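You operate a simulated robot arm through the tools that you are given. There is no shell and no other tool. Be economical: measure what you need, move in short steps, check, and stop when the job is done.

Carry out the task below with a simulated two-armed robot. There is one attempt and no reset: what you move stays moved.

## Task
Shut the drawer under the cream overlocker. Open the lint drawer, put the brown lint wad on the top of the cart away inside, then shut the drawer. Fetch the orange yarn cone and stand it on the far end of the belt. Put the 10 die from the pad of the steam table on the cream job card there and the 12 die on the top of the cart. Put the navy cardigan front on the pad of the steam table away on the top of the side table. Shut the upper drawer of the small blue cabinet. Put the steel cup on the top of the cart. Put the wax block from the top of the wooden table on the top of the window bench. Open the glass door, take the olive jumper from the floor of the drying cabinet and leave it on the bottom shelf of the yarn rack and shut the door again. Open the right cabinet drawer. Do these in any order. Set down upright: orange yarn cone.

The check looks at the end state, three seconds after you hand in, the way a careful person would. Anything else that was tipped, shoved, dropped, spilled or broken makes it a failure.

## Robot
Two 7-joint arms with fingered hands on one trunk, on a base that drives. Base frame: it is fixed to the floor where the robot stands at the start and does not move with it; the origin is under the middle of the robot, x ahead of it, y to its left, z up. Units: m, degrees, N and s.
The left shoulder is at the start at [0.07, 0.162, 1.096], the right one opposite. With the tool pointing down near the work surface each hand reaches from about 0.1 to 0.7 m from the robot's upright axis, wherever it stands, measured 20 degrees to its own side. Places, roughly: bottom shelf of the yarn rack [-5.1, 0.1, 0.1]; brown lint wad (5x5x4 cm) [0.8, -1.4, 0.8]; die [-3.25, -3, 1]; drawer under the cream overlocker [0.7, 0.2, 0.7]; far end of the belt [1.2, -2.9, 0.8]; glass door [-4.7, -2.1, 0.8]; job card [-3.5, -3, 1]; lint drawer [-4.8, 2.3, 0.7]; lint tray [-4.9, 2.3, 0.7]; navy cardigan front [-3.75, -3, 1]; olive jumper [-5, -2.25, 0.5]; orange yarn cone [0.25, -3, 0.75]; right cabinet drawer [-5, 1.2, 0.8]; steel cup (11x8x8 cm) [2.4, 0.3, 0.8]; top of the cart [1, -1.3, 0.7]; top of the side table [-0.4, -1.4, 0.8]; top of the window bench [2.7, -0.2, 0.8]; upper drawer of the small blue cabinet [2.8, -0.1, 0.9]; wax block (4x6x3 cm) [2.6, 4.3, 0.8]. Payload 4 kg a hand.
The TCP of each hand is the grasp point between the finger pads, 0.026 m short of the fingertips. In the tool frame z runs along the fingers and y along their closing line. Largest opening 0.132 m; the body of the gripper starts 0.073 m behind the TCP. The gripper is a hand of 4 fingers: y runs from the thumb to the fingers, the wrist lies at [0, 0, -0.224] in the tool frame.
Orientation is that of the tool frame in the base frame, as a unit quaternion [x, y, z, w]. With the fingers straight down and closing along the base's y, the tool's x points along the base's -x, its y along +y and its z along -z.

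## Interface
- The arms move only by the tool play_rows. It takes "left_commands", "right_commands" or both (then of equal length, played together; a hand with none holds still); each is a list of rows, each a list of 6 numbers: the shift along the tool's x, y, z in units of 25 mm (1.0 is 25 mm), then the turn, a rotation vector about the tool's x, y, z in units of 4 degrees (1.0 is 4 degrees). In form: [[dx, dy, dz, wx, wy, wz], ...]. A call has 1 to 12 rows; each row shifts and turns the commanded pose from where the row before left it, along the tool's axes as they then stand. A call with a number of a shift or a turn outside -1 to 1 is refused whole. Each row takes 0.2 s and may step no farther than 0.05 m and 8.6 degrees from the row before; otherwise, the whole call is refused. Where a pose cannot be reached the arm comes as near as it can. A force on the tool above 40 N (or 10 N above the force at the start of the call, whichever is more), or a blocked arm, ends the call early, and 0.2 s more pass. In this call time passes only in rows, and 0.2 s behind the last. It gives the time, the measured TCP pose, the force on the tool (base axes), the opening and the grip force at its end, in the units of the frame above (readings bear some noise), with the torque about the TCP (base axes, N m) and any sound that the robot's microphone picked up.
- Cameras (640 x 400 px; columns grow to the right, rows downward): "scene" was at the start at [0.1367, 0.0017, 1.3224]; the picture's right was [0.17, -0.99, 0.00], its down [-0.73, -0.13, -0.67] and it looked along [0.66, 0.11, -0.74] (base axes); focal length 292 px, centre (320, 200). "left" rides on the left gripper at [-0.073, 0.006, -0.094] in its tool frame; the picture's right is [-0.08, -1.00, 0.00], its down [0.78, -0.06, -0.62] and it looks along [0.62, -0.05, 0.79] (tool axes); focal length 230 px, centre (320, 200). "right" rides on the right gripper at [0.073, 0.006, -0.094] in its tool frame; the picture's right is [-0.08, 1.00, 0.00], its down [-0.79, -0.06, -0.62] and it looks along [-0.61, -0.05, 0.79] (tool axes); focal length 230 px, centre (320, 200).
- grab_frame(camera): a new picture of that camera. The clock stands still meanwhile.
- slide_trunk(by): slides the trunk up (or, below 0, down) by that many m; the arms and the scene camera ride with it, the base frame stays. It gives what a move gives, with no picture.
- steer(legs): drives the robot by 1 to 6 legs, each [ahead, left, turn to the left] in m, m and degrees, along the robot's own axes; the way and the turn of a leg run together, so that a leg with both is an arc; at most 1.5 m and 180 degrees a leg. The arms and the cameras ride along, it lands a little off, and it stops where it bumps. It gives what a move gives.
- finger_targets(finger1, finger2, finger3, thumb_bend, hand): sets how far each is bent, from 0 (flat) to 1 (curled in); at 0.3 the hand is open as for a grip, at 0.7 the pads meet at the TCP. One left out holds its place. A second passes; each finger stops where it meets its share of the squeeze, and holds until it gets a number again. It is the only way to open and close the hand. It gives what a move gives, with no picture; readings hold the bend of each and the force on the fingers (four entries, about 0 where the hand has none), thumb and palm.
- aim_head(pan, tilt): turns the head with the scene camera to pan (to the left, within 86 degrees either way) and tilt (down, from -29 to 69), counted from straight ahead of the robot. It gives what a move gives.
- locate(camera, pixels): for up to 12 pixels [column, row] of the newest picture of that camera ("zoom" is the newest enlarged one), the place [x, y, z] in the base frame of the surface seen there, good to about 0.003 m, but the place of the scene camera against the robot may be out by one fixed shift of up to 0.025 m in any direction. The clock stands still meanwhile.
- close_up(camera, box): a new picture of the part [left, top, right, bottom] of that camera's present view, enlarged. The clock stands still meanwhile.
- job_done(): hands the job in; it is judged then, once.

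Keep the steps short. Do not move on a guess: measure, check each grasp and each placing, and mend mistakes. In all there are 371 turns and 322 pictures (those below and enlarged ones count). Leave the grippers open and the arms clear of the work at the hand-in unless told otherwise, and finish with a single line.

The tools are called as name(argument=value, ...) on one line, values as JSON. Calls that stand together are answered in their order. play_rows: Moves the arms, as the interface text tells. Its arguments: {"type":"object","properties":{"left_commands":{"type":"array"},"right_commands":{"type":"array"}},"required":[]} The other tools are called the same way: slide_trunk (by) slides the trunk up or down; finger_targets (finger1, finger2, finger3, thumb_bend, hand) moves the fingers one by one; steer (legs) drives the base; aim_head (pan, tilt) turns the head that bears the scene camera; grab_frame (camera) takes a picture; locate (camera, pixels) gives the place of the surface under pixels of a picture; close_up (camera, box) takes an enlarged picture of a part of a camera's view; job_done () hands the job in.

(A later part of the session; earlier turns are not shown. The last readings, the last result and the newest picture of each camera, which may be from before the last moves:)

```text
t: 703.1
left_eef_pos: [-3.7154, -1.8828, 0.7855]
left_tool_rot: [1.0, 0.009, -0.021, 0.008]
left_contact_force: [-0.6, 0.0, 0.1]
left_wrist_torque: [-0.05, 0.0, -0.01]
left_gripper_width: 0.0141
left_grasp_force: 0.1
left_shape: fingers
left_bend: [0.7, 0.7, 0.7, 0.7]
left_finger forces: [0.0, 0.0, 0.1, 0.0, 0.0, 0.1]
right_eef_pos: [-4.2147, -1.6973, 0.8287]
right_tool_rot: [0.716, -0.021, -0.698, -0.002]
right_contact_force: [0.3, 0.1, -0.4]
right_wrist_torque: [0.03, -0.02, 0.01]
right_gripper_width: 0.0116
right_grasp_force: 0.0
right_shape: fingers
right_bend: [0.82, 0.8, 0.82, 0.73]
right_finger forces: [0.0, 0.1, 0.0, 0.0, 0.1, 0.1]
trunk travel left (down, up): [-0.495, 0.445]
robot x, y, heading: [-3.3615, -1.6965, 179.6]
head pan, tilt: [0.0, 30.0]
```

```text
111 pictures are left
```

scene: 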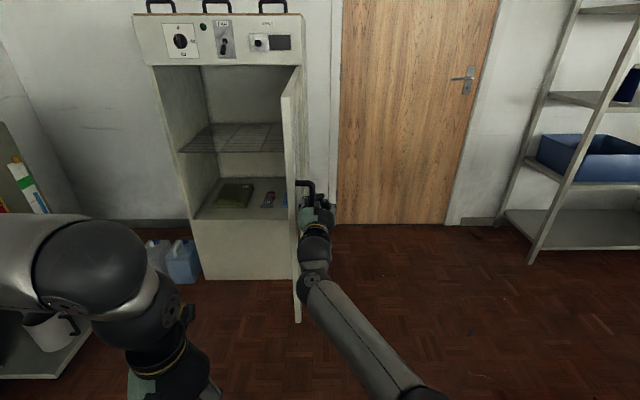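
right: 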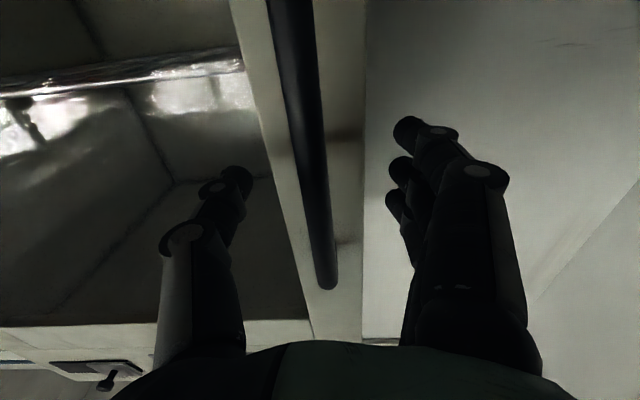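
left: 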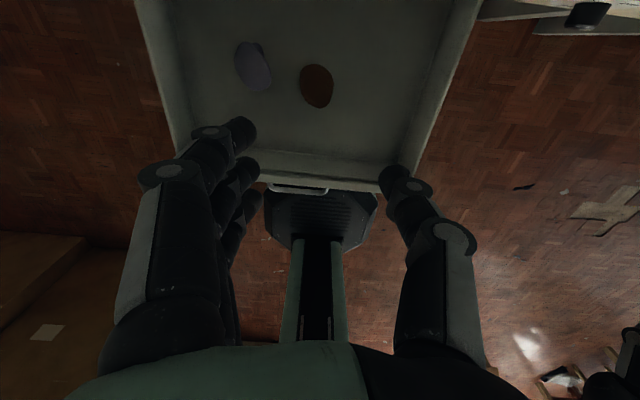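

The door stands open about 95°. I open the right hand and back it straight out.

finger_targets(hand="right", finger1=0.4, finger2=0.4, finger3=0.4, thumb_bend=0.4)

steer(legs=[[-0.2, 0, 0]])

grab_frame(camera="scene")

```text
t: 704.1
left_eef_pos: [-3.7133, -1.883, 0.7862]
left_tool_rot: [1.0, 0.01, -0.02, 0.007]
left_contact_force: [0.7, -0.2, 0.0]
left_wrist_torque: [0.02, -0.01, 0.0]
left_gripper_width: 0.0141
left_grasp_force: 0.1
left_shape: fingers
left_bend: [0.7, 0.7, 0.7, 0.7]
left_finger forces: [0.0, 0.0, 0.1, 0.1, 0.1, 0.0]
right_eef_pos: [-4.2145, -1.6967, 0.8291]
right_tool_rot: [0.716, -0.021, -0.698, -0.002]
right_contact_force: [0.5, -0.2, -0.8]
right_wrist_torque: [0.08, 0.04, -0.03]
right_gripper_width: 0.1017
right_grasp_force: 1.7
right_shape: fingers
right_bend: [0.41, 0.4, 0.4, 0.4]
right_finger forces: [1.3, 1.0, 1.7, 0.0, 0.0, 0.1]
trunk travel left (down, up): [-0.495, 0.445]
robot x, y, heading: [-3.3605, -1.6994, 179.7]
head pan, tilt: [0.0, 30.0]
```

```text
t: 705.7
left_eef_pos: [-3.5105, -1.8836, 0.7859]
left_tool_rot: [1.0, 0.008, -0.021, 0.006]
left_contact_force: [-1.2, 1.0, 0.6]
left_wrist_torque: [-0.02, 0.03, 0.0]
left_gripper_width: 0.0141
left_grasp_force: 0.1
left_shape: fingers
left_bend: [0.7, 0.7, 0.7, 0.7]
left_finger forces: [0.1, 0.0, 0.0, 0.0, 0.0, 0.0]
right_eef_pos: [-4.0109, -1.6956, 0.8291]
right_tool_rot: [0.716, -0.023, -0.698, -0.004]
right_contact_force: [0.4, -0.2, -0.3]
right_wrist_torque: [0.01, -0.03, -0.02]
right_gripper_width: 0.103
right_grasp_force: 0.1
right_shape: fingers
right_bend: [0.4, 0.4, 0.4, 0.4]
right_finger forces: [0.0, 0.1, 0.1, 0.1, 0.1, 0.1]
trunk travel left (down, up): [-0.495, 0.445]
robot x, y, heading: [-3.1584, -1.7045, 179.2]
head pan, tilt: [0.0, 30.0]
```

```text
110 pictures are left
```

scene: 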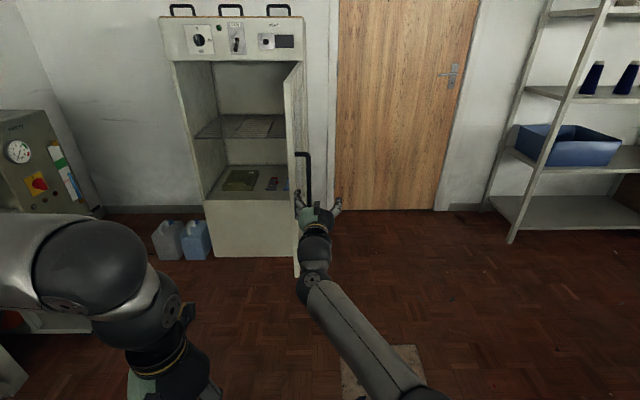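

close_up(camera="scene", box=[170, 50, 350, 270])

locate(camera="scene", pixels=[[240, 180], [225, 190], [258, 172], [228, 172], [255, 190], [271, 184], [284, 184], [240, 198], [210, 195], [240, 127], [292, 120], [296, 270]])

```text
1.82 times, centred on (260, 160) of scene
```

zoom: 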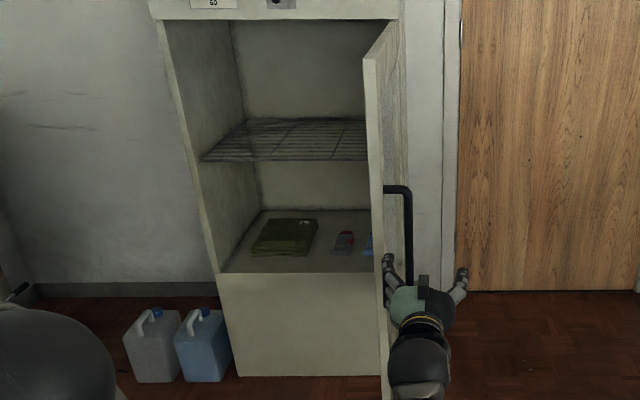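

```text
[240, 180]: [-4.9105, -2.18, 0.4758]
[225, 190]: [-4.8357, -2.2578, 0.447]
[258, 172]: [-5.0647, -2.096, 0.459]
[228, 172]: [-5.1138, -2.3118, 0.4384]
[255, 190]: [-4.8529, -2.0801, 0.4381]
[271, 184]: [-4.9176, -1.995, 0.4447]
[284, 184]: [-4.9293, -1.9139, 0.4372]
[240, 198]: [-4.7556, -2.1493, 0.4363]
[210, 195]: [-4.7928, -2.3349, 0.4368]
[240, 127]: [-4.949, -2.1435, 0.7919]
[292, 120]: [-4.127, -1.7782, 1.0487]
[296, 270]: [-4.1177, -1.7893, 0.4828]
```

close_up(camera="scene", box=[200, 150, 300, 212])

locate(camera="zoom", pixels=[[140, 245], [295, 250], [190, 135], [340, 135], [145, 255], [160, 200], [320, 190], [220, 250], [280, 262], [240, 180]])

```text
6.40 times, centred on (250, 181) of scene
```

zoom: 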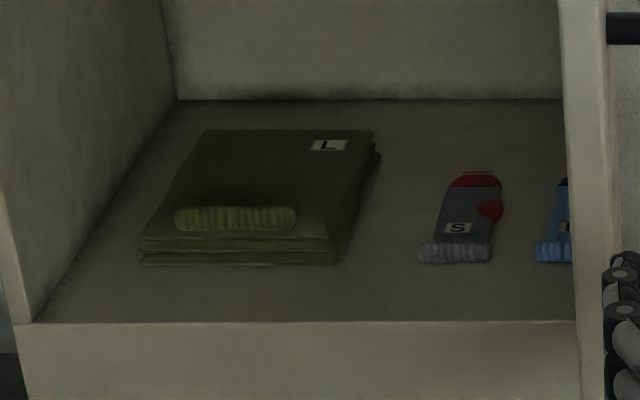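

```text
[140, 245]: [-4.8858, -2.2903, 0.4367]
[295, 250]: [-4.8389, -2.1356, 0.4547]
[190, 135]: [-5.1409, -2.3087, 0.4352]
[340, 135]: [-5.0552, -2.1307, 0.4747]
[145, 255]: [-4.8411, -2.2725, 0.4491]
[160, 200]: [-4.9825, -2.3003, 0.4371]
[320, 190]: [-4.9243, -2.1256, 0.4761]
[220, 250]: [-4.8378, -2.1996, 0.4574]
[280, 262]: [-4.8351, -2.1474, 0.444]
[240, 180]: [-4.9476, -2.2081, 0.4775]
```

The jumper measures about 0.175 × 0.22 × 0.04 m with a cuff roll on top near the front. I test how wide the hand can open with flat fingers.

finger_targets(hand="left", finger1=0.05, finger2=0.05, finger3=0.05, thumb_bend=0.05)

grab_frame(camera="left")

```text
t: 706.7
left_eef_pos: [-3.5132, -1.8832, 0.7856]
left_tool_rot: [1.0, 0.007, -0.021, 0.007]
left_contact_force: [0.3, 0.2, 0.5]
left_wrist_torque: [-0.02, 0.01, 0.0]
left_gripper_width: 0.1773
left_grasp_force: 0.1
left_shape: fingers
left_bend: [0.05, 0.05, 0.05, 0.05]
left_finger forces: [0.0, 0.0, 0.1, 0.0, 0.1, 0.1]
right_eef_pos: [-4.0108, -1.696, 0.8295]
right_tool_rot: [0.715, -0.022, -0.698, -0.004]
right_contact_force: [-0.4, 0.0, -0.3]
right_wrist_torque: [-0.04, 0.02, -0.02]
right_gripper_width: 0.1029
right_grasp_force: 0.0
right_shape: fingers
right_bend: [0.4, 0.4, 0.4, 0.4]
right_finger forces: [0.1, 0.1, 0.0, 0.1, 0.0, 0.1]
trunk travel left (down, up): [-0.495, 0.445]
robot x, y, heading: [-3.1567, -1.6964, 179.1]
head pan, tilt: [0.0, 30.0]
```

```text
107 pictures are left
```

left: 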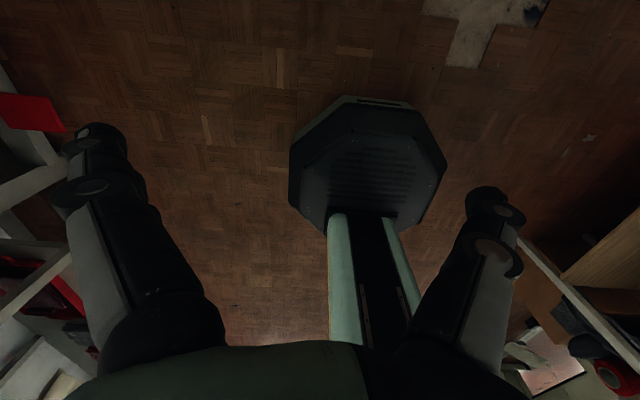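

Too tight to span. Plan: hook the jumper's back edge with the right fist, drag it forward over the sill, then pinch it top-and-bottom. I strafe left, close the right fist, lower the trunk and approach.

finger_targets(hand="right", finger1=0.7, finger2=0.7, finger3=0.7, thumb_bend=0.7)

finger_targets(hand="left", finger1=0.6, finger2=0.6, finger3=0.6, thumb_bend=0.6)

steer(legs=[[0, 0.44, 0.8], [0.55, 0, 0]])

slide_trunk(by=-0.17)

aim_head(pan=0, tilt=35)

grab_frame(camera="scene")

```text
t: 707.7
left_eef_pos: [-3.512, -1.8835, 0.7854]
left_tool_rot: [1.0, 0.008, -0.02, 0.007]
left_contact_force: [0.1, -0.7, 0.2]
left_wrist_torque: [-0.02, -0.01, -0.04]
left_gripper_width: 0.1773
left_grasp_force: 0.1
left_shape: fingers
left_bend: [0.05, 0.05, 0.05, 0.05]
left_finger forces: [0.1, 0.0, 0.0, 0.1, 0.1, 0.0]
right_eef_pos: [-4.0117, -1.6965, 0.8299]
right_tool_rot: [0.715, -0.022, -0.699, -0.005]
right_contact_force: [-0.9, -0.1, -0.3]
right_wrist_torque: [0.0, 0.0, -0.02]
right_gripper_width: 0.0144
right_grasp_force: 0.1
right_shape: fingers
right_bend: [0.7, 0.7, 0.7, 0.7]
right_finger forces: [0.0, 0.0, 0.0, 0.1, 0.0, 0.1]
trunk travel left (down, up): [-0.495, 0.445]
robot x, y, heading: [-3.164, -1.7011, 179.3]
head pan, tilt: [0.0, 30.0]
```

```text
t: 708.7
left_eef_pos: [-3.5121, -1.8842, 0.7861]
left_tool_rot: [1.0, 0.008, -0.02, 0.007]
left_contact_force: [-1.0, 0.1, -0.7]
left_wrist_torque: [0.03, -0.02, 0.0]
left_gripper_width: 0.0402
left_grasp_force: 0.1
left_shape: fingers
left_bend: [0.6, 0.6, 0.6, 0.6]
left_finger forces: [0.0, 0.0, 0.0, 0.0, 0.0, 0.0]
right_eef_pos: [-4.0115, -1.6958, 0.8291]
right_tool_rot: [0.716, -0.023, -0.698, -0.004]
right_contact_force: [0.2, 0.0, -0.1]
right_wrist_torque: [0.03, 0.01, 0.0]
right_gripper_width: 0.0146
right_grasp_force: 0.1
right_shape: fingers
right_bend: [0.7, 0.7, 0.7, 0.7]
right_finger forces: [0.0, 0.1, 0.0, 0.1, 0.1, 0.0]
trunk travel left (down, up): [-0.495, 0.445]
robot x, y, heading: [-3.1586, -1.703, 179.3]
head pan, tilt: [0.0, 30.0]
```

```text
t: 714.2
left_eef_pos: [-4.0691, -2.3336, 0.7866]
left_tool_rot: [1.0, 0.018, -0.02, 0.008]
left_contact_force: [-0.7, -0.7, 0.3]
left_wrist_torque: [0.02, -0.02, 0.02]
left_gripper_width: 0.0399
left_grasp_force: 0.1
left_shape: fingers
left_bend: [0.6, 0.6, 0.6, 0.6]
left_finger forces: [0.1, 0.1, 0.1, 0.0, 0.0, 0.0]
right_eef_pos: [-4.5709, -2.1558, 0.8289]
right_tool_rot: [0.716, -0.016, -0.698, 0.002]
right_contact_force: [-0.4, -0.3, -1.0]
right_wrist_torque: [0.02, -0.04, 0.02]
right_gripper_width: 0.0144
right_grasp_force: 0.1
right_shape: fingers
right_bend: [0.7, 0.7, 0.7, 0.7]
right_finger forces: [0.0, 0.0, 0.0, 0.0, 0.1, 0.1]
trunk travel left (down, up): [-0.495, 0.445]
robot x, y, heading: [-3.7195, -2.1447, -179.5]
head pan, tilt: [0.0, 30.0]
```

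```text
t: 716.1
left_eef_pos: [-4.0683, -2.334, 0.6163]
left_tool_rot: [1.0, 0.017, -0.02, 0.007]
left_contact_force: [0.1, 0.0, 0.2]
left_wrist_torque: [0.02, 0.02, 0.01]
left_gripper_width: 0.0402
left_grasp_force: 0.0
left_shape: fingers
left_bend: [0.6, 0.6, 0.6, 0.6]
left_finger forces: [0.1, 0.0, 0.0, 0.0, 0.0, 0.1]
right_eef_pos: [-4.5707, -2.1571, 0.6593]
right_tool_rot: [0.716, -0.016, -0.698, 0.002]
right_contact_force: [-0.4, 0.2, 0.1]
right_wrist_torque: [0.0, -0.04, -0.03]
right_gripper_width: 0.0145
right_grasp_force: 0.0
right_shape: fingers
right_bend: [0.7, 0.7, 0.7, 0.7]
right_finger forces: [0.1, 0.1, 0.1, 0.0, 0.1, 0.0]
trunk travel left (down, up): [-0.325, 0.615]
robot x, y, heading: [-3.7182, -2.1439, -179.7]
head pan, tilt: [0.0, 30.0]
```

```text
t: 716.8
left_eef_pos: [-4.0684, -2.3343, 0.6162]
left_tool_rot: [1.0, 0.018, -0.019, 0.008]
left_contact_force: [0.4, 0.8, 0.3]
left_wrist_torque: [0.02, 0.02, 0.0]
left_gripper_width: 0.0398
left_grasp_force: 0.1
left_shape: fingers
left_bend: [0.6, 0.6, 0.6, 0.6]
left_finger forces: [0.1, 0.0, 0.1, 0.1, 0.0, 0.1]
right_eef_pos: [-4.5707, -2.1565, 0.6592]
right_tool_rot: [0.716, -0.017, -0.698, 0.001]
right_contact_force: [0.9, 0.2, -0.2]
right_wrist_torque: [-0.02, 0.0, 0.04]
right_gripper_width: 0.0146
right_grasp_force: 0.0
right_shape: fingers
right_bend: [0.7, 0.7, 0.7, 0.7]
right_finger forces: [0.0, 0.0, 0.0, 0.0, 0.0, 0.0]
trunk travel left (down, up): [-0.325, 0.615]
robot x, y, heading: [-3.7167, -2.1448, -179.7]
head pan, tilt: [0.0, 35.0]
```

```text
106 pictures are left
```

scene: 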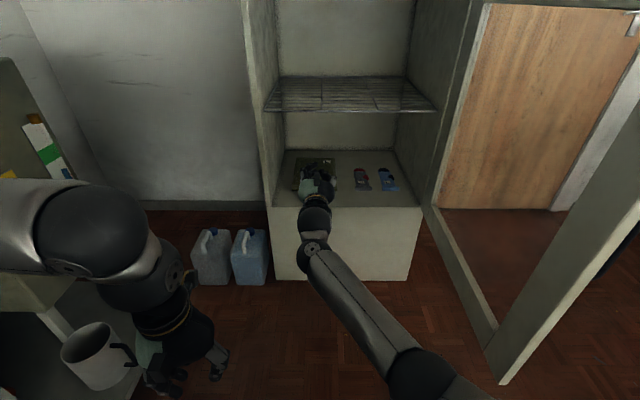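

locate(camera="scene", pixels=[[95, 345], [130, 345], [500, 375], [600, 200], [440, 230], [60, 270], [40, 180], [190, 340], [210, 255]])

```text
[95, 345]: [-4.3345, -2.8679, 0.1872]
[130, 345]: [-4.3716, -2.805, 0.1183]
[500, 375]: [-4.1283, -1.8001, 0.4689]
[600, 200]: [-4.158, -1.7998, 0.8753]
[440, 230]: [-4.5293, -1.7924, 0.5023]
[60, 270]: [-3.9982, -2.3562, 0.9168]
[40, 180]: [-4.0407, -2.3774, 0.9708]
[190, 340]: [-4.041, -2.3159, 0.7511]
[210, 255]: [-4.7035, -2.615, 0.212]
```

Clearances are fine. I shift 5 cm left and drive the fist into the lower compartment, above the jumper.

steer(legs=[[0, 0.05, -0.3], [0.5, 0, 0]])

aim_head(pan=0, tilt=40)

grab_frame(camera="scene")

grab_frame(camera="right")

```text
t: 720.3
left_eef_pos: [-4.5696, -2.3849, 0.6157]
left_tool_rot: [1.0, 0.016, -0.019, 0.007]
left_contact_force: [0.8, -0.2, 0.2]
left_wrist_torque: [0.01, 0.0, 0.01]
left_gripper_width: 0.04
left_grasp_force: 0.0
left_shape: fingers
left_bend: [0.6, 0.6, 0.6, 0.6]
left_finger forces: [0.0, 0.1, 0.0, 0.0, 0.1, 0.1]
right_eef_pos: [-5.0714, -2.2056, 0.6581]
right_tool_rot: [0.716, -0.017, -0.698, 0.002]
right_contact_force: [0.6, -0.6, -0.3]
right_wrist_torque: [-0.01, 0.02, 0.02]
right_gripper_width: 0.0145
right_grasp_force: 0.0
right_shape: fingers
right_bend: [0.7, 0.7, 0.7, 0.7]
right_finger forces: [0.0, 0.0, 0.0, 0.0, 0.0, 0.0]
trunk travel left (down, up): [-0.325, 0.615]
robot x, y, heading: [-4.2215, -2.1976, -179.6]
head pan, tilt: [0.0, 35.0]
```

```text
t: 720.9
left_eef_pos: [-4.5686, -2.3856, 0.6163]
left_tool_rot: [1.0, 0.016, -0.02, 0.007]
left_contact_force: [-0.7, -0.3, 0.2]
left_wrist_torque: [0.0, -0.01, 0.0]
left_gripper_width: 0.0399
left_grasp_force: 0.1
left_shape: fingers
left_bend: [0.6, 0.6, 0.6, 0.6]
left_finger forces: [0.0, 0.0, 0.1, 0.0, 0.0, 0.1]
right_eef_pos: [-5.0707, -2.2056, 0.6603]
right_tool_rot: [0.716, -0.017, -0.697, 0.002]
right_contact_force: [-0.5, 0.0, -0.2]
right_wrist_torque: [0.0, 0.0, 0.01]
right_gripper_width: 0.0146
right_grasp_force: 0.0
right_shape: fingers
right_bend: [0.7, 0.7, 0.7, 0.7]
right_finger forces: [0.0, 0.0, 0.0, 0.1, 0.1, 0.0]
trunk travel left (down, up): [-0.325, 0.615]
robot x, y, heading: [-4.2178, -2.1941, -179.7]
head pan, tilt: [0.0, 40.0]
```

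```text
105 pictures are left
```

scene: 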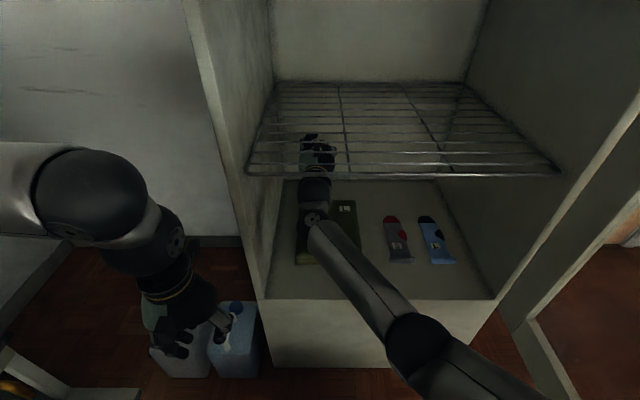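

```text
104 pictures are left
```

right: 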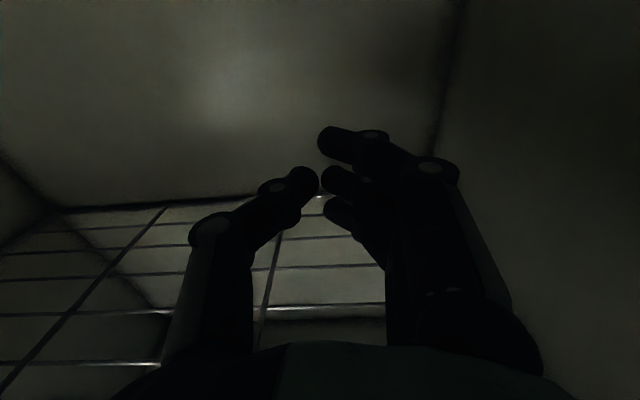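

locate(camera="right", pixels=[[230, 100], [120, 60], [400, 60], [550, 100]])

close_up(camera="scene", box=[260, 160, 400, 280])

locate(camera="zoom", pixels=[[340, 140], [340, 190], [360, 260], [165, 290], [200, 310], [300, 100], [140, 190]])

```text
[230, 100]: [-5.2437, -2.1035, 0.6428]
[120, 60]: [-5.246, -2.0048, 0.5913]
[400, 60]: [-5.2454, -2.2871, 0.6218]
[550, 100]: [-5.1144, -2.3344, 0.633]
```

```text
3.33 times, centred on (330, 220) of scene
```

zoom: 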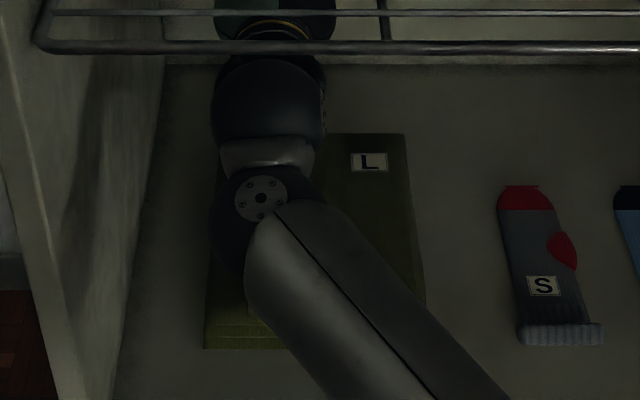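

```text
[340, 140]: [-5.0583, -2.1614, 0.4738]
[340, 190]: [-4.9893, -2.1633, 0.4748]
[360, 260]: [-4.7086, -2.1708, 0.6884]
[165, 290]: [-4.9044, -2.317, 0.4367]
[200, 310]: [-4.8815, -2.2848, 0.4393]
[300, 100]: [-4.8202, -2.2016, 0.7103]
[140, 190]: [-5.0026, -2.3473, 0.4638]
```

Inside: back wall x −5.245, jumper's back edge ≈−5.05, floor ≈0.42. I pitch the fist down gradually while lowering it behind the jumper.

play_rows(right_commands=[[0.547, 0, 0.019, 0, 1, 0], [0.544, 0, 0.057, 0, 1, 0], [0.539, 0, 0.095, 0, 1, 0], [0.531, 0, 0.132, 0, 1, 0], [0.52, 0, 0.169, 0, 1, 0], [0.507, 0, 0.205, 0, 1, 0], [0.492, 0, 0.24, 0, 1, 0], [0.474, 0, 0.274, 0, 1, 0], [0.453, 0, 0.306, 0, 1, 0], [0.431, 0, 0.337, 0, 1, 0], [0.407, 0, 0.366, 0, 1, 0]])

grab_frame(camera="scene")

grab_frame(camera="right")

```text
t: 723.3
left_eef_pos: [-4.5688, -2.3858, 0.6158]
left_tool_rot: [1.0, 0.016, -0.019, 0.007]
left_contact_force: [-0.5, -0.7, -0.5]
left_wrist_torque: [0.0, 0.0, 0.03]
left_gripper_width: 0.04
left_grasp_force: 0.0
left_shape: fingers
left_bend: [0.6, 0.6, 0.6, 0.6]
left_finger forces: [0.1, 0.1, 0.0, 0.0, 0.0, 0.0]
right_eef_pos: [-5.0741, -2.2103, 0.5082]
right_tool_rot: [0.925, -0.016, -0.378, 0.007]
right_contact_force: [-0.3, -0.1, 0.7]
right_wrist_torque: [-0.02, -0.03, -0.01]
right_gripper_width: 0.0144
right_grasp_force: 0.1
right_shape: fingers
right_bend: [0.7, 0.7, 0.7, 0.7]
right_finger forces: [0.1, 0.0, 0.0, 0.0, 0.0, 0.0]
trunk travel left (down, up): [-0.325, 0.615]
robot x, y, heading: [-4.2183, -2.194, -179.7]
head pan, tilt: [0.0, 40.0]
```

```text
102 pictures are left
```

scene: 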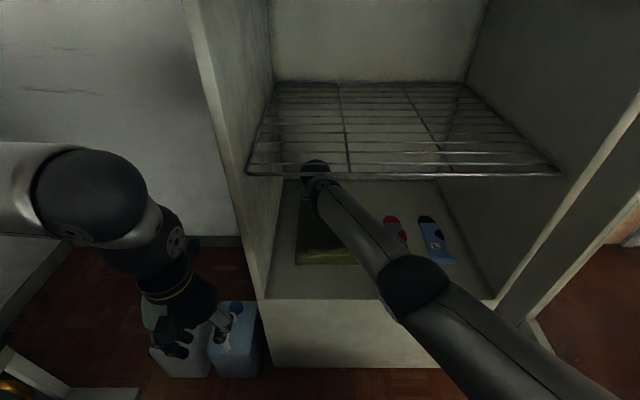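

```text
101 pictures are left
```

right: 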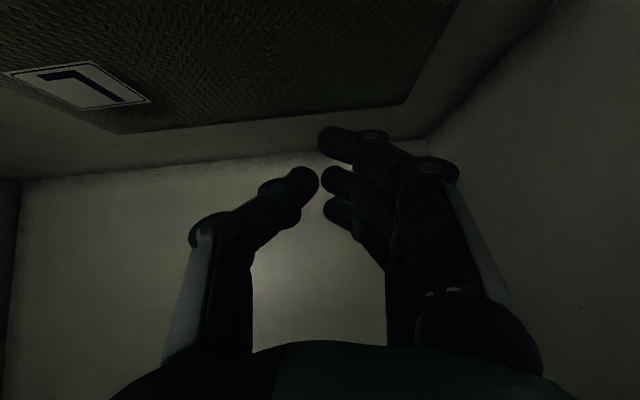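

locate(camera="right", pixels=[[125, 132], [402, 103], [270, 117], [270, 135], [380, 130]])

locate(camera="scene", pixels=[[405, 285], [390, 270], [430, 300], [345, 215], [315, 175], [480, 345]])

```text
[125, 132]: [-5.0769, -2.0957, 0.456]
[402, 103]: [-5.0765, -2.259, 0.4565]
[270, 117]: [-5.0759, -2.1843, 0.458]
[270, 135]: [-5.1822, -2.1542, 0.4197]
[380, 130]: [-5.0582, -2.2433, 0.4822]
```

```text
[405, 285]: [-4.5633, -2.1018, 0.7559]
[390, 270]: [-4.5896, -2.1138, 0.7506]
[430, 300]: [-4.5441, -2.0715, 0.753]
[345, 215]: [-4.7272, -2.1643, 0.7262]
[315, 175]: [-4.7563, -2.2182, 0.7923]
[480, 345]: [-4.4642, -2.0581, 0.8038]
```

Back edge at x −5.077, y −2.096…−2.259. I shift to its middle, a little deeper, then finish lowering behind it.

play_rows(right_commands=[[-0.46, -0.6, 0.45, 0, 0, 0], [-0.1, -0.6, 0.1, 0, 0, 0], [0.38, 0, 0.393, 0, 1, 0], [0.352, 0, 0.419, 0, 1, 0], [0.322, 0, 0.443, 0, 1, 0], [0.29, 0, 0.464, 0, 0, 0]])

grab_frame(camera="right")

```text
t: 724.7
left_eef_pos: [-4.5683, -2.385, 0.6157]
left_tool_rot: [1.0, 0.016, -0.02, 0.007]
left_contact_force: [-0.5, 0.9, -0.3]
left_wrist_torque: [0.02, -0.07, 0.01]
left_gripper_width: 0.04
left_grasp_force: 0.0
left_shape: fingers
left_bend: [0.6, 0.6, 0.6, 0.6]
left_finger forces: [0.1, 0.1, 0.0, 0.0, 0.1, 0.1]
right_eef_pos: [-5.0581, -2.1861, 0.4868]
right_tool_rot: [0.956, -0.014, -0.292, 0.012]
right_contact_force: [4.2, 0.0, 17.1]
right_wrist_torque: [0.17, -0.19, -0.09]
right_gripper_width: 0.0108
right_grasp_force: 8.6
right_shape: fingers
right_bend: [0.81, 0.7, 0.7, 0.71]
right_finger forces: [8.5, 0.0, 0.0, 0.0, 8.9, 0.0]
right hand out of reach, approached as far as the arm can: row 3, 4, 5
trunk travel left (down, up): [-0.325, 0.615]
robot x, y, heading: [-4.2183, -2.1982, -179.8]
head pan, tilt: [0.0, 40.0]
stopped in row 6 (right hand): the force on the tool passed its limit at 42 N (the readings are from after the stop); the commanded pose is now the measured one
```

```text
100 pictures are left
```

right: 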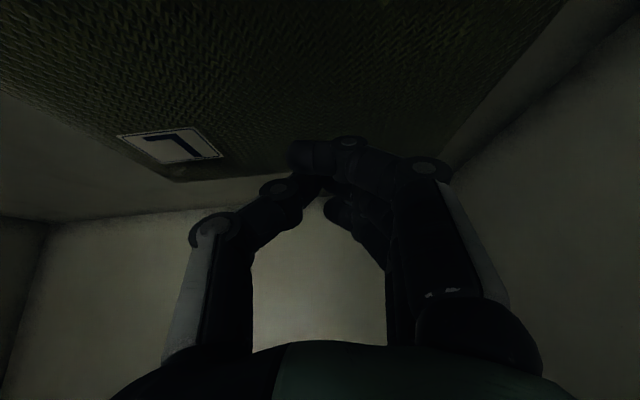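

The arm ran out of reach and the fingers press on the jumper's rear top with ~17 N. I try dragging it by this contact: drive back 5 cm and check.

steer(legs=[[-0.05, 0, 0]])

grab_frame(camera="right")

close_up(camera="scene", box=[260, 160, 400, 310])

```text
t: 725.6
left_eef_pos: [-4.5183, -2.3853, 0.618]
left_tool_rot: [1.0, 0.016, -0.022, 0.007]
left_contact_force: [-0.3, 0.0, 0.3]
left_wrist_torque: [0.0, 0.0, -0.04]
left_gripper_width: 0.0399
left_grasp_force: 0.0
left_shape: fingers
left_bend: [0.6, 0.6, 0.6, 0.6]
left_finger forces: [0.0, 0.1, 0.0, 0.1, 0.0, 0.0]
right_eef_pos: [-5.0052, -2.1864, 0.4844]
right_tool_rot: [0.956, -0.015, -0.291, 0.011]
right_contact_force: [5.0, 1.5, 25.1]
right_wrist_torque: [0.17, -0.08, -0.05]
right_gripper_width: 0.0104
right_grasp_force: 14.5
right_shape: fingers
right_bend: [0.81, 0.71, 0.7, 0.72]
right_finger forces: [7.8, 5.4, 0.1, 0.1, 16.0, 0.0]
trunk travel left (down, up): [-0.325, 0.615]
robot x, y, heading: [-4.1706, -2.1971, -180.0]
head pan, tilt: [0.0, 40.0]
```

```text
99 pictures are left
```

right: 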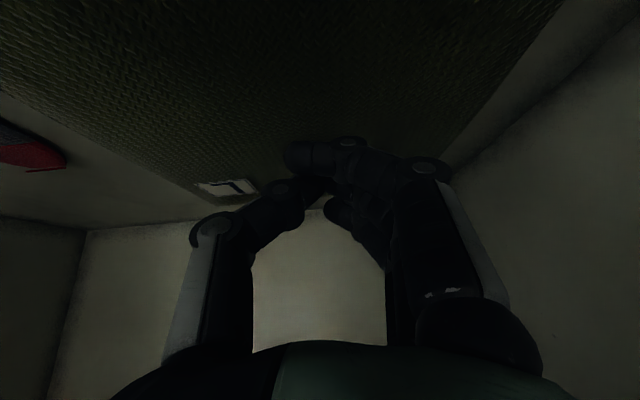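

```text
2.67 times, centred on (330, 235) of scene
```

zoom: 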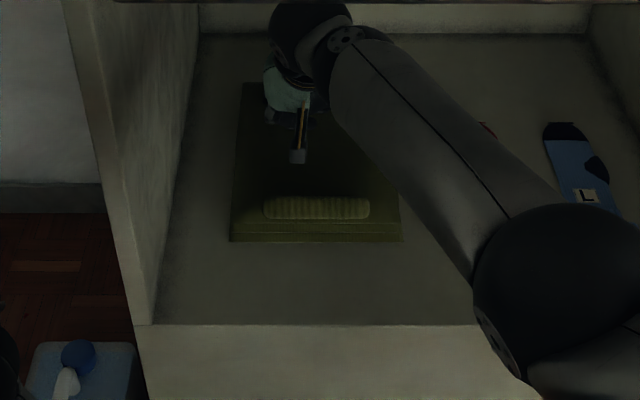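

It slid instead. I lift, go 0.13 m deeper so the arm can truly reach behind the back edge, and retry.

play_rows(right_commands=[[-0.4, 0, -0.9, 0, 0, 0], [-0.4, 0, -0.9, 0, 0, 0]], left_commands=[[1, 0, 0, 0, 0, 0], [1, 0, 0, 0, 0, 0]])

steer(legs=[[0.12, 0, 0]])

grab_frame(camera="right")

```text
t: 726.2
left_eef_pos: [-4.5205, -2.3856, 0.6158]
left_tool_rot: [1.0, 0.016, -0.02, 0.007]
left_contact_force: [0.6, -0.4, 0.7]
left_wrist_torque: [-0.01, 0.0, 0.0]
left_gripper_width: 0.04
left_grasp_force: 0.0
left_shape: fingers
left_bend: [0.6, 0.6, 0.6, 0.6]
left_finger forces: [0.1, 0.0, 0.1, 0.0, 0.0, 0.0]
left hand out of reach, approached as far as the arm can: row 1, 2
right_eef_pos: [-4.9981, -2.1836, 0.5281]
right_tool_rot: [0.957, -0.016, -0.289, 0.01]
right_contact_force: [-0.2, 0.2, -0.1]
right_wrist_torque: [-0.04, 0.02, -0.05]
right_gripper_width: 0.0136
right_grasp_force: 0.0
right_shape: fingers
right_bend: [0.7, 0.7, 0.7, 0.7]
right_finger forces: [0.0, 0.0, 0.0, 0.0, 0.0, 0.0]
trunk travel left (down, up): [-0.325, 0.615]
robot x, y, heading: [-4.1677, -2.1984, -179.8]
head pan, tilt: [0.0, 40.0]
```

```text
t: 727.5
left_eef_pos: [-4.6386, -2.3859, 0.6153]
left_tool_rot: [1.0, 0.016, -0.019, 0.008]
left_contact_force: [-0.5, -0.2, -0.1]
left_wrist_torque: [-0.01, 0.0, 0.03]
left_gripper_width: 0.0398
left_grasp_force: 0.1
left_shape: fingers
left_bend: [0.6, 0.6, 0.6, 0.6]
left_finger forces: [0.0, 0.0, 0.1, 0.0, 0.1, 0.0]
right_eef_pos: [-5.1177, -2.1847, 0.5268]
right_tool_rot: [0.957, -0.014, -0.289, 0.011]
right_contact_force: [-0.3, 0.6, -1.1]
right_wrist_torque: [0.01, -0.03, -0.01]
right_gripper_width: 0.0136
right_grasp_force: 0.1
right_shape: fingers
right_bend: [0.7, 0.7, 0.7, 0.7]
right_finger forces: [0.1, 0.1, 0.0, 0.0, 0.0, 0.0]
trunk travel left (down, up): [-0.325, 0.615]
robot x, y, heading: [-4.2832, -2.1951, -179.9]
head pan, tilt: [0.0, 40.0]
```

```text
97 pictures are left
```

right: 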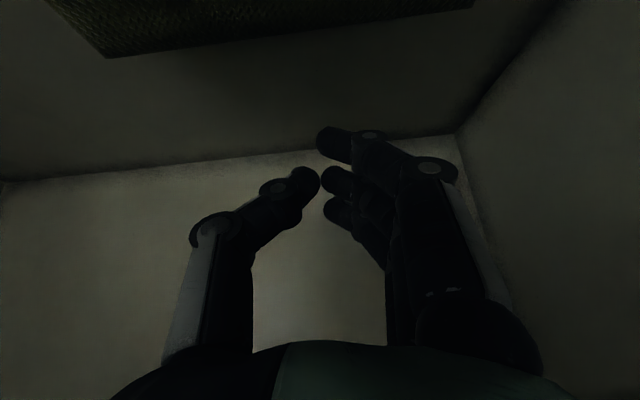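

play_rows(right_commands=[[0.53, 0, 0.8, 0, 0, 0], [0.53, 0, 0.8, 0, 0, 0], [0.5, 0, 0.75, 0, 0, 0]])

grab_frame(camera="right")

```text
t: 728.3
left_eef_pos: [-4.638, -2.3853, 0.6165]
left_tool_rot: [1.0, 0.016, -0.02, 0.006]
left_contact_force: [0.4, 0.4, -0.1]
left_wrist_torque: [-0.02, 0.04, -0.02]
left_gripper_width: 0.0401
left_grasp_force: 0.1
left_shape: fingers
left_bend: [0.6, 0.6, 0.6, 0.6]
left_finger forces: [0.0, 0.1, 0.0, 0.0, 0.0, 0.0]
right_eef_pos: [-5.1191, -2.187, 0.4599]
right_tool_rot: [0.957, -0.016, -0.291, 0.011]
right_contact_force: [-4.2, 0.8, 6.3]
right_wrist_torque: [-0.21, -0.21, -0.13]
right_gripper_width: 0.0135
right_grasp_force: 3.3
right_shape: fingers
right_bend: [0.7, 0.7, 0.7, 0.7]
right_finger forces: [6.5, 0.0, 0.1, 0.0, 0.1, 0.0]
trunk travel left (down, up): [-0.325, 0.615]
robot x, y, heading: [-4.2877, -2.1969, -179.7]
head pan, tilt: [0.0, 40.0]
```

```text
96 pictures are left
```

right: 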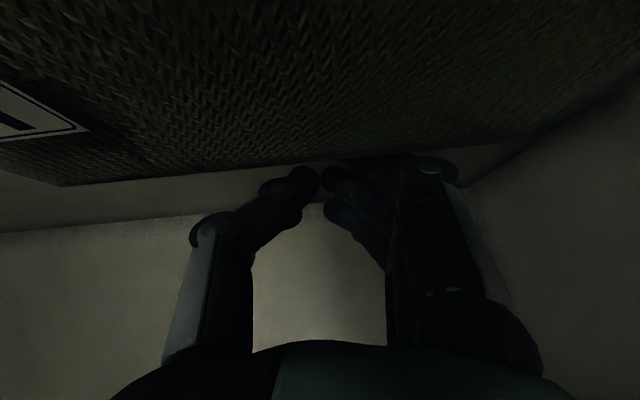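

The fingers are now down behind the back edge (it presses on finger 1). I pull by driving back.

steer(legs=[[-0.1, 0, 0]])

grab_frame(camera="scene")

grab_frame(camera="right")

```text
t: 729.4
left_eef_pos: [-4.54, -2.3857, 0.6167]
left_tool_rot: [1.0, 0.016, -0.02, 0.007]
left_contact_force: [0.1, 0.6, 0.2]
left_wrist_torque: [-0.01, 0.03, 0.01]
left_gripper_width: 0.0399
left_grasp_force: 0.1
left_shape: fingers
left_bend: [0.6, 0.6, 0.6, 0.6]
left_finger forces: [0.1, 0.1, 0.0, 0.1, 0.0, 0.0]
right_eef_pos: [-5.0186, -2.1881, 0.457]
right_tool_rot: [0.957, -0.013, -0.288, 0.012]
right_contact_force: [0.6, -1.3, 6.9]
right_wrist_torque: [-0.09, -0.12, -0.01]
right_gripper_width: 0.0133
right_grasp_force: 3.8
right_shape: fingers
right_bend: [0.71, 0.7, 0.7, 0.7]
right_finger forces: [6.1, 0.1, 0.0, 0.0, 0.0, 0.0]
trunk travel left (down, up): [-0.325, 0.615]
robot x, y, heading: [-4.1893, -2.1924, -179.5]
head pan, tilt: [0.0, 40.0]
```

```text
95 pictures are left
```

scene: 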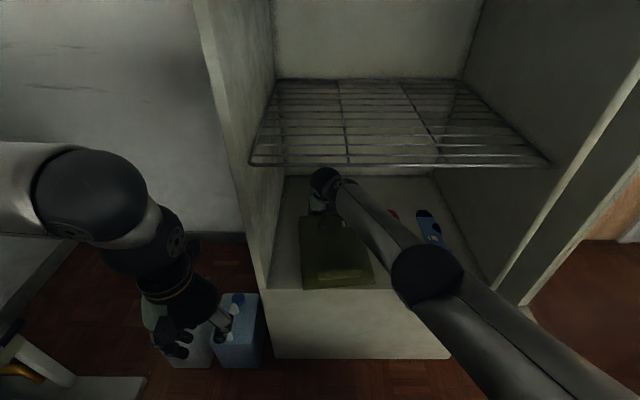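

```text
94 pictures are left
```

right: 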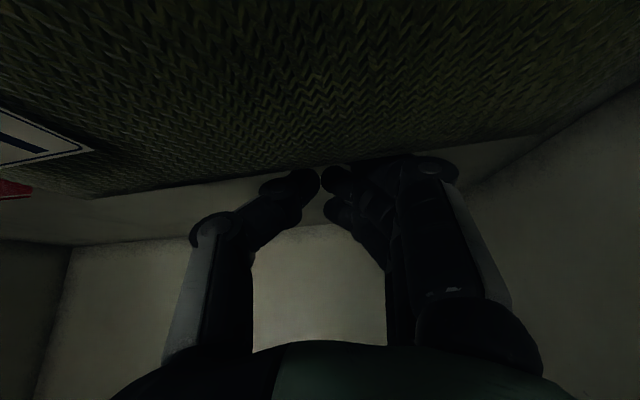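

The jumper follows; its front is now at the sill. I drag 8 cm more for an overhang.

steer(legs=[[-0.075, 0, 0]])

grab_frame(camera="scene")

close_up(camera="scene", box=[260, 190, 440, 330])

locate(camera="zoom", pixels=[[200, 200], [300, 240], [190, 290], [300, 300], [250, 100], [170, 285], [120, 285], [240, 270], [240, 290], [345, 270], [330, 200]])

```text
t: 730.5
left_eef_pos: [-4.4644, -2.3859, 0.617]
left_tool_rot: [1.0, 0.016, -0.02, 0.007]
left_contact_force: [-0.4, 0.0, 0.3]
left_wrist_torque: [0.0, 0.01, 0.02]
left_gripper_width: 0.0399
left_grasp_force: 0.1
left_shape: fingers
left_bend: [0.6, 0.6, 0.6, 0.6]
left_finger forces: [0.0, 0.0, 0.0, 0.1, 0.0, 0.1]
right_eef_pos: [-4.9445, -2.1869, 0.4569]
right_tool_rot: [0.957, -0.014, -0.289, 0.011]
right_contact_force: [-0.3, 0.3, 4.7]
right_wrist_torque: [-0.02, -0.02, 0.03]
right_gripper_width: 0.0128
right_grasp_force: 2.4
right_shape: fingers
right_bend: [0.71, 0.7, 0.7, 0.7]
right_finger forces: [4.7, 0.0, 0.0, 0.0, 0.1, 0.0]
trunk travel left (down, up): [-0.325, 0.615]
robot x, y, heading: [-4.1162, -2.197, -179.6]
head pan, tilt: [0.0, 40.0]
```

```text
93 pictures are left
```

scene: 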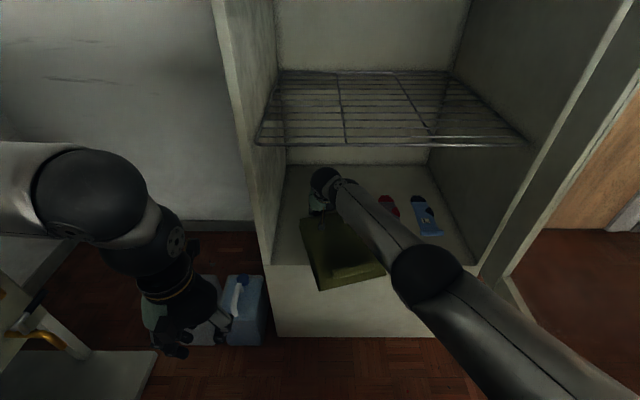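

```text
2.86 times, centred on (350, 260) of scene
```

zoom: 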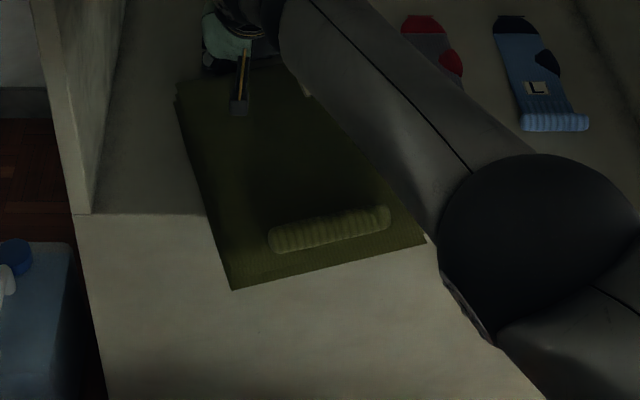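

```text
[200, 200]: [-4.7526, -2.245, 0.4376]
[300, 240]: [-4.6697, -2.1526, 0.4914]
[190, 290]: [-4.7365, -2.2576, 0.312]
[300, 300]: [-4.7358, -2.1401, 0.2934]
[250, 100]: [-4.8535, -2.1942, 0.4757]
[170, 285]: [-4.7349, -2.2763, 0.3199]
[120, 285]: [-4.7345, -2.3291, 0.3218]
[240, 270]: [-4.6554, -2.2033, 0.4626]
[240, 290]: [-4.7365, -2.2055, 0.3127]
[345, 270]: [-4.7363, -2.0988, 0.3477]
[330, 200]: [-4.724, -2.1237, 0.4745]
```

The jumper overhangs the sill by 5–8 cm. I lift the right hand, back out, and re-pose it for a top-and-bottom pinch.

play_rows(right_commands=[[-0.45, 0, -0.8, 0, 0, 0], [-0.45, 0, -0.8, 0, 0, 0], [-0.4, 0, -0.5, 0, 0, 0]])

steer(legs=[[-0.3, 0, 0], [-0.25, 0, 0]])

grab_frame(camera="scene")

```text
t: 731.2
left_eef_pos: [-4.4663, -2.3851, 0.6161]
left_tool_rot: [1.0, 0.017, -0.02, 0.008]
left_contact_force: [-0.4, -0.6, 0.3]
left_wrist_torque: [0.01, -0.03, -0.01]
left_gripper_width: 0.0399
left_grasp_force: 0.0
left_shape: fingers
left_bend: [0.6, 0.6, 0.6, 0.6]
left_finger forces: [0.0, 0.0, 0.0, 0.1, 0.0, 0.0]
right_eef_pos: [-4.9417, -2.1847, 0.5189]
right_tool_rot: [0.957, -0.014, -0.288, 0.011]
right_contact_force: [0.9, 0.2, -0.8]
right_wrist_torque: [-0.01, 0.03, 0.0]
right_gripper_width: 0.0137
right_grasp_force: 0.1
right_shape: fingers
right_bend: [0.7, 0.7, 0.7, 0.7]
right_finger forces: [0.0, 0.1, 0.0, 0.1, 0.0, 0.0]
trunk travel left (down, up): [-0.325, 0.615]
robot x, y, heading: [-4.1153, -2.2006, -179.7]
head pan, tilt: [0.0, 40.0]
```

```text
t: 734.7
left_eef_pos: [-3.9193, -2.3833, 0.6167]
left_tool_rot: [1.0, 0.018, -0.02, 0.007]
left_contact_force: [0.5, 0.3, 0.2]
left_wrist_torque: [-0.04, -0.03, -0.02]
left_gripper_width: 0.04
left_grasp_force: 0.1
left_shape: fingers
left_bend: [0.6, 0.6, 0.6, 0.6]
left_finger forces: [0.0, 0.0, 0.0, 0.0, 0.1, 0.0]
right_eef_pos: [-4.3952, -2.1828, 0.5173]
right_tool_rot: [0.958, -0.013, -0.288, 0.011]
right_contact_force: [-0.8, 0.0, 0.6]
right_wrist_torque: [0.0, -0.02, 0.0]
right_gripper_width: 0.0134
right_grasp_force: 0.2
right_shape: fingers
right_bend: [0.7, 0.7, 0.7, 0.7]
right_finger forces: [0.0, 0.1, 0.0, 0.0, 0.0, 0.0]
trunk travel left (down, up): [-0.325, 0.615]
robot x, y, heading: [-3.5697, -2.1948, -179.9]
head pan, tilt: [0.0, 40.0]
```

```text
91 pictures are left
```

scene: 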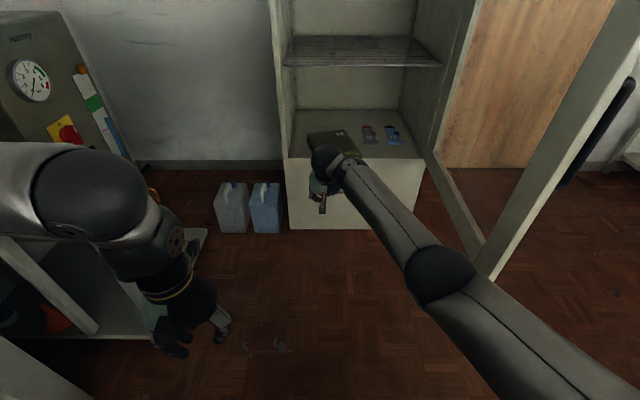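

slide_trunk(by=-0.18)

play_rows(right_commands=[[0, 0, 0, 0, -1, 0], [0, 0, 0, 0, -1, 0], [0, 0, 0, 0, -1, 0], [0, 0, 0, 0, -1, 0], [0, 0, 0, 0, -1, 0], [0, 0, 0, 0, -1, 0], [0, 0, 0, 0, -1, 0], [0, 0, 0, 0, -1, 0], [0, 0, 0, 0, -1, 0], [0, 0, 0, 0, -1, 0], [0, 0, 0, 0, -1, 0], [0, 0, 0, 0, -1, 0]])

play_rows(right_commands=[[-0.8, 0, 0, 0, -1, 0], [-0.8, 0, 0, 0, -1, 0], [-0.8, 0, 0, 0, 0, 1], [0, 0, 0, 0, 0, 1], [0, 0, 0, 0, 0, 1], [0, 0, 0, 0, 0, 1], [0, 0, 0, 0, 0, 1], [0, 0, 0, 0, 0, 1], [0, 0, 0, 0, 0, 1], [0, 0, 0, 0, 0, 1], [0, 0, 0, 0, 0, 1], [0, 0, 0, 0, 0, 1]])

play_rows(right_commands=[[0, 0, 0, 0, 0, 1], [0, 0, 0, 0, 0, 1], [0, 0, 0, 0, 0, 1], [0, 0, 0, 0, 0, 1], [0, 0, 0, 0, 0, 1], [0, 0, 0, 0, 0, 1], [0, 0, 0, 0, 0, 1], [0, 0, 0, 0, 0, 1], [0, 0, 0, 0, 0, 1], [0, 0, 0, 0, 0, 1], [0, 0, 0, 0, 0, 1], [0, 0, 0, 0, 0, 1]])

finger_targets(hand="right", finger1=0.42, finger2=0.42, finger3=0.42, thumb_bend=0.42)

grab_frame(camera="scene")

```text
t: 736.7
left_eef_pos: [-3.9184, -2.3833, 0.4361]
left_tool_rot: [1.0, 0.018, -0.019, 0.007]
left_contact_force: [0.4, 0.3, 0.3]
left_wrist_torque: [-0.02, 0.01, 0.0]
left_gripper_width: 0.0399
left_grasp_force: 0.0
left_shape: fingers
left_bend: [0.6, 0.6, 0.6, 0.6]
left_finger forces: [0.1, 0.0, 0.1, 0.1, 0.0, 0.0]
right_eef_pos: [-4.3957, -2.1838, 0.3379]
right_tool_rot: [0.957, -0.012, -0.289, 0.011]
right_contact_force: [-0.2, 1.3, 0.3]
right_wrist_torque: [0.02, -0.01, 0.02]
right_gripper_width: 0.0135
right_grasp_force: 0.0
right_shape: fingers
right_bend: [0.7, 0.7, 0.7, 0.7]
right_finger forces: [0.0, 0.0, 0.0, 0.1, 0.0, 0.1]
trunk travel left (down, up): [-0.145, 0.795]
robot x, y, heading: [-3.5682, -2.1924, -179.5]
head pan, tilt: [0.0, 40.0]
```

```text
t: 739.3
left_eef_pos: [-3.9198, -2.383, 0.4363]
left_tool_rot: [1.0, 0.016, -0.02, 0.007]
left_contact_force: [0.1, 1.0, -1.1]
left_wrist_torque: [0.01, 0.01, 0.0]
left_gripper_width: 0.0398
left_grasp_force: 0.1
left_shape: fingers
left_bend: [0.6, 0.6, 0.6, 0.6]
left_finger forces: [0.0, 0.0, 0.0, 0.0, 0.1, 0.0]
right_eef_pos: [-4.3958, -2.1831, 0.339]
right_tool_rot: [0.757, -0.018, -0.653, 0.003]
right_contact_force: [0.1, -0.1, 0.4]
right_wrist_torque: [-0.01, 0.0, 0.0]
right_gripper_width: 0.0137
right_grasp_force: 0.0
right_shape: fingers
right_bend: [0.7, 0.7, 0.7, 0.7]
right_finger forces: [0.0, 0.0, 0.0, 0.0, 0.0, 0.0]
trunk travel left (down, up): [-0.145, 0.795]
robot x, y, heading: [-3.5645, -2.1918, -179.5]
head pan, tilt: [0.0, 40.0]
```

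```text
t: 741.9
left_eef_pos: [-3.9191, -2.3829, 0.4345]
left_tool_rot: [1.0, 0.017, -0.021, 0.007]
left_contact_force: [-0.2, 0.2, 0.2]
left_wrist_torque: [-0.04, 0.01, 0.03]
left_gripper_width: 0.0399
left_grasp_force: 0.0
left_shape: fingers
left_bend: [0.6, 0.6, 0.6, 0.6]
left_finger forces: [0.0, 0.0, 0.0, 0.1, 0.1, 0.0]
right_eef_pos: [-4.4006, -2.1816, 0.3987]
right_tool_rot: [0.662, -0.258, -0.66, 0.245]
right_contact_force: [-0.7, 1.1, -0.4]
right_wrist_torque: [0.0, 0.0, -0.01]
right_gripper_width: 0.0135
right_grasp_force: 0.0
right_shape: fingers
right_bend: [0.7, 0.7, 0.7, 0.7]
right_finger forces: [0.0, 0.0, 0.0, 0.0, 0.0, 0.1]
trunk travel left (down, up): [-0.145, 0.795]
robot x, y, heading: [-3.5661, -2.189, -179.5]
head pan, tilt: [0.0, 40.0]
```

```text
t: 744.5
left_eef_pos: [-3.9199, -2.3827, 0.4354]
left_tool_rot: [1.0, 0.017, -0.02, 0.007]
left_contact_force: [0.0, 0.5, 0.8]
left_wrist_torque: [-0.02, 0.0, -0.02]
left_gripper_width: 0.0398
left_grasp_force: 0.1
left_shape: fingers
left_bend: [0.6, 0.6, 0.6, 0.6]
left_finger forces: [0.0, 0.0, 0.0, 0.0, 0.1, 0.0]
right_eef_pos: [-4.4021, -2.182, 0.397]
right_tool_rot: [-0.499, 0.506, 0.504, -0.492]
right_contact_force: [-0.2, 0.0, -0.2]
right_wrist_torque: [-0.01, -0.02, 0.01]
right_gripper_width: 0.0137
right_grasp_force: 0.0
right_shape: fingers
right_bend: [0.7, 0.7, 0.7, 0.7]
right_finger forces: [0.0, 0.1, 0.0, 0.0, 0.1, 0.1]
trunk travel left (down, up): [-0.145, 0.795]
robot x, y, heading: [-3.5693, -2.1913, -179.7]
head pan, tilt: [0.0, 40.0]
```

```text
t: 745.5
left_eef_pos: [-3.9207, -2.3835, 0.4363]
left_tool_rot: [1.0, 0.018, -0.019, 0.008]
left_contact_force: [-0.1, 0.1, -0.9]
left_wrist_torque: [-0.07, -0.02, 0.02]
left_gripper_width: 0.0399
left_grasp_force: 0.1
left_shape: fingers
left_bend: [0.6, 0.6, 0.6, 0.6]
left_finger forces: [0.1, 0.1, 0.0, 0.0, 0.0, 0.0]
right_eef_pos: [-4.4014, -2.1825, 0.3982]
right_tool_rot: [-0.499, 0.505, 0.503, -0.492]
right_contact_force: [-0.3, 0.4, -0.5]
right_wrist_torque: [-0.02, 0.02, 0.0]
right_gripper_width: 0.0963
right_grasp_force: 0.1
right_shape: fingers
right_bend: [0.42, 0.42, 0.42, 0.42]
right_finger forces: [0.0, 0.0, 0.0, 0.1, 0.0, 0.0]
trunk travel left (down, up): [-0.145, 0.795]
robot x, y, heading: [-3.5657, -2.1934, -179.5]
head pan, tilt: [0.0, 40.0]
```

```text
90 pictures are left
```

scene: 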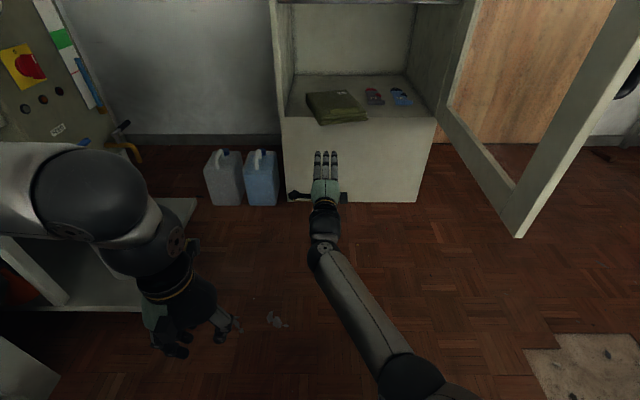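

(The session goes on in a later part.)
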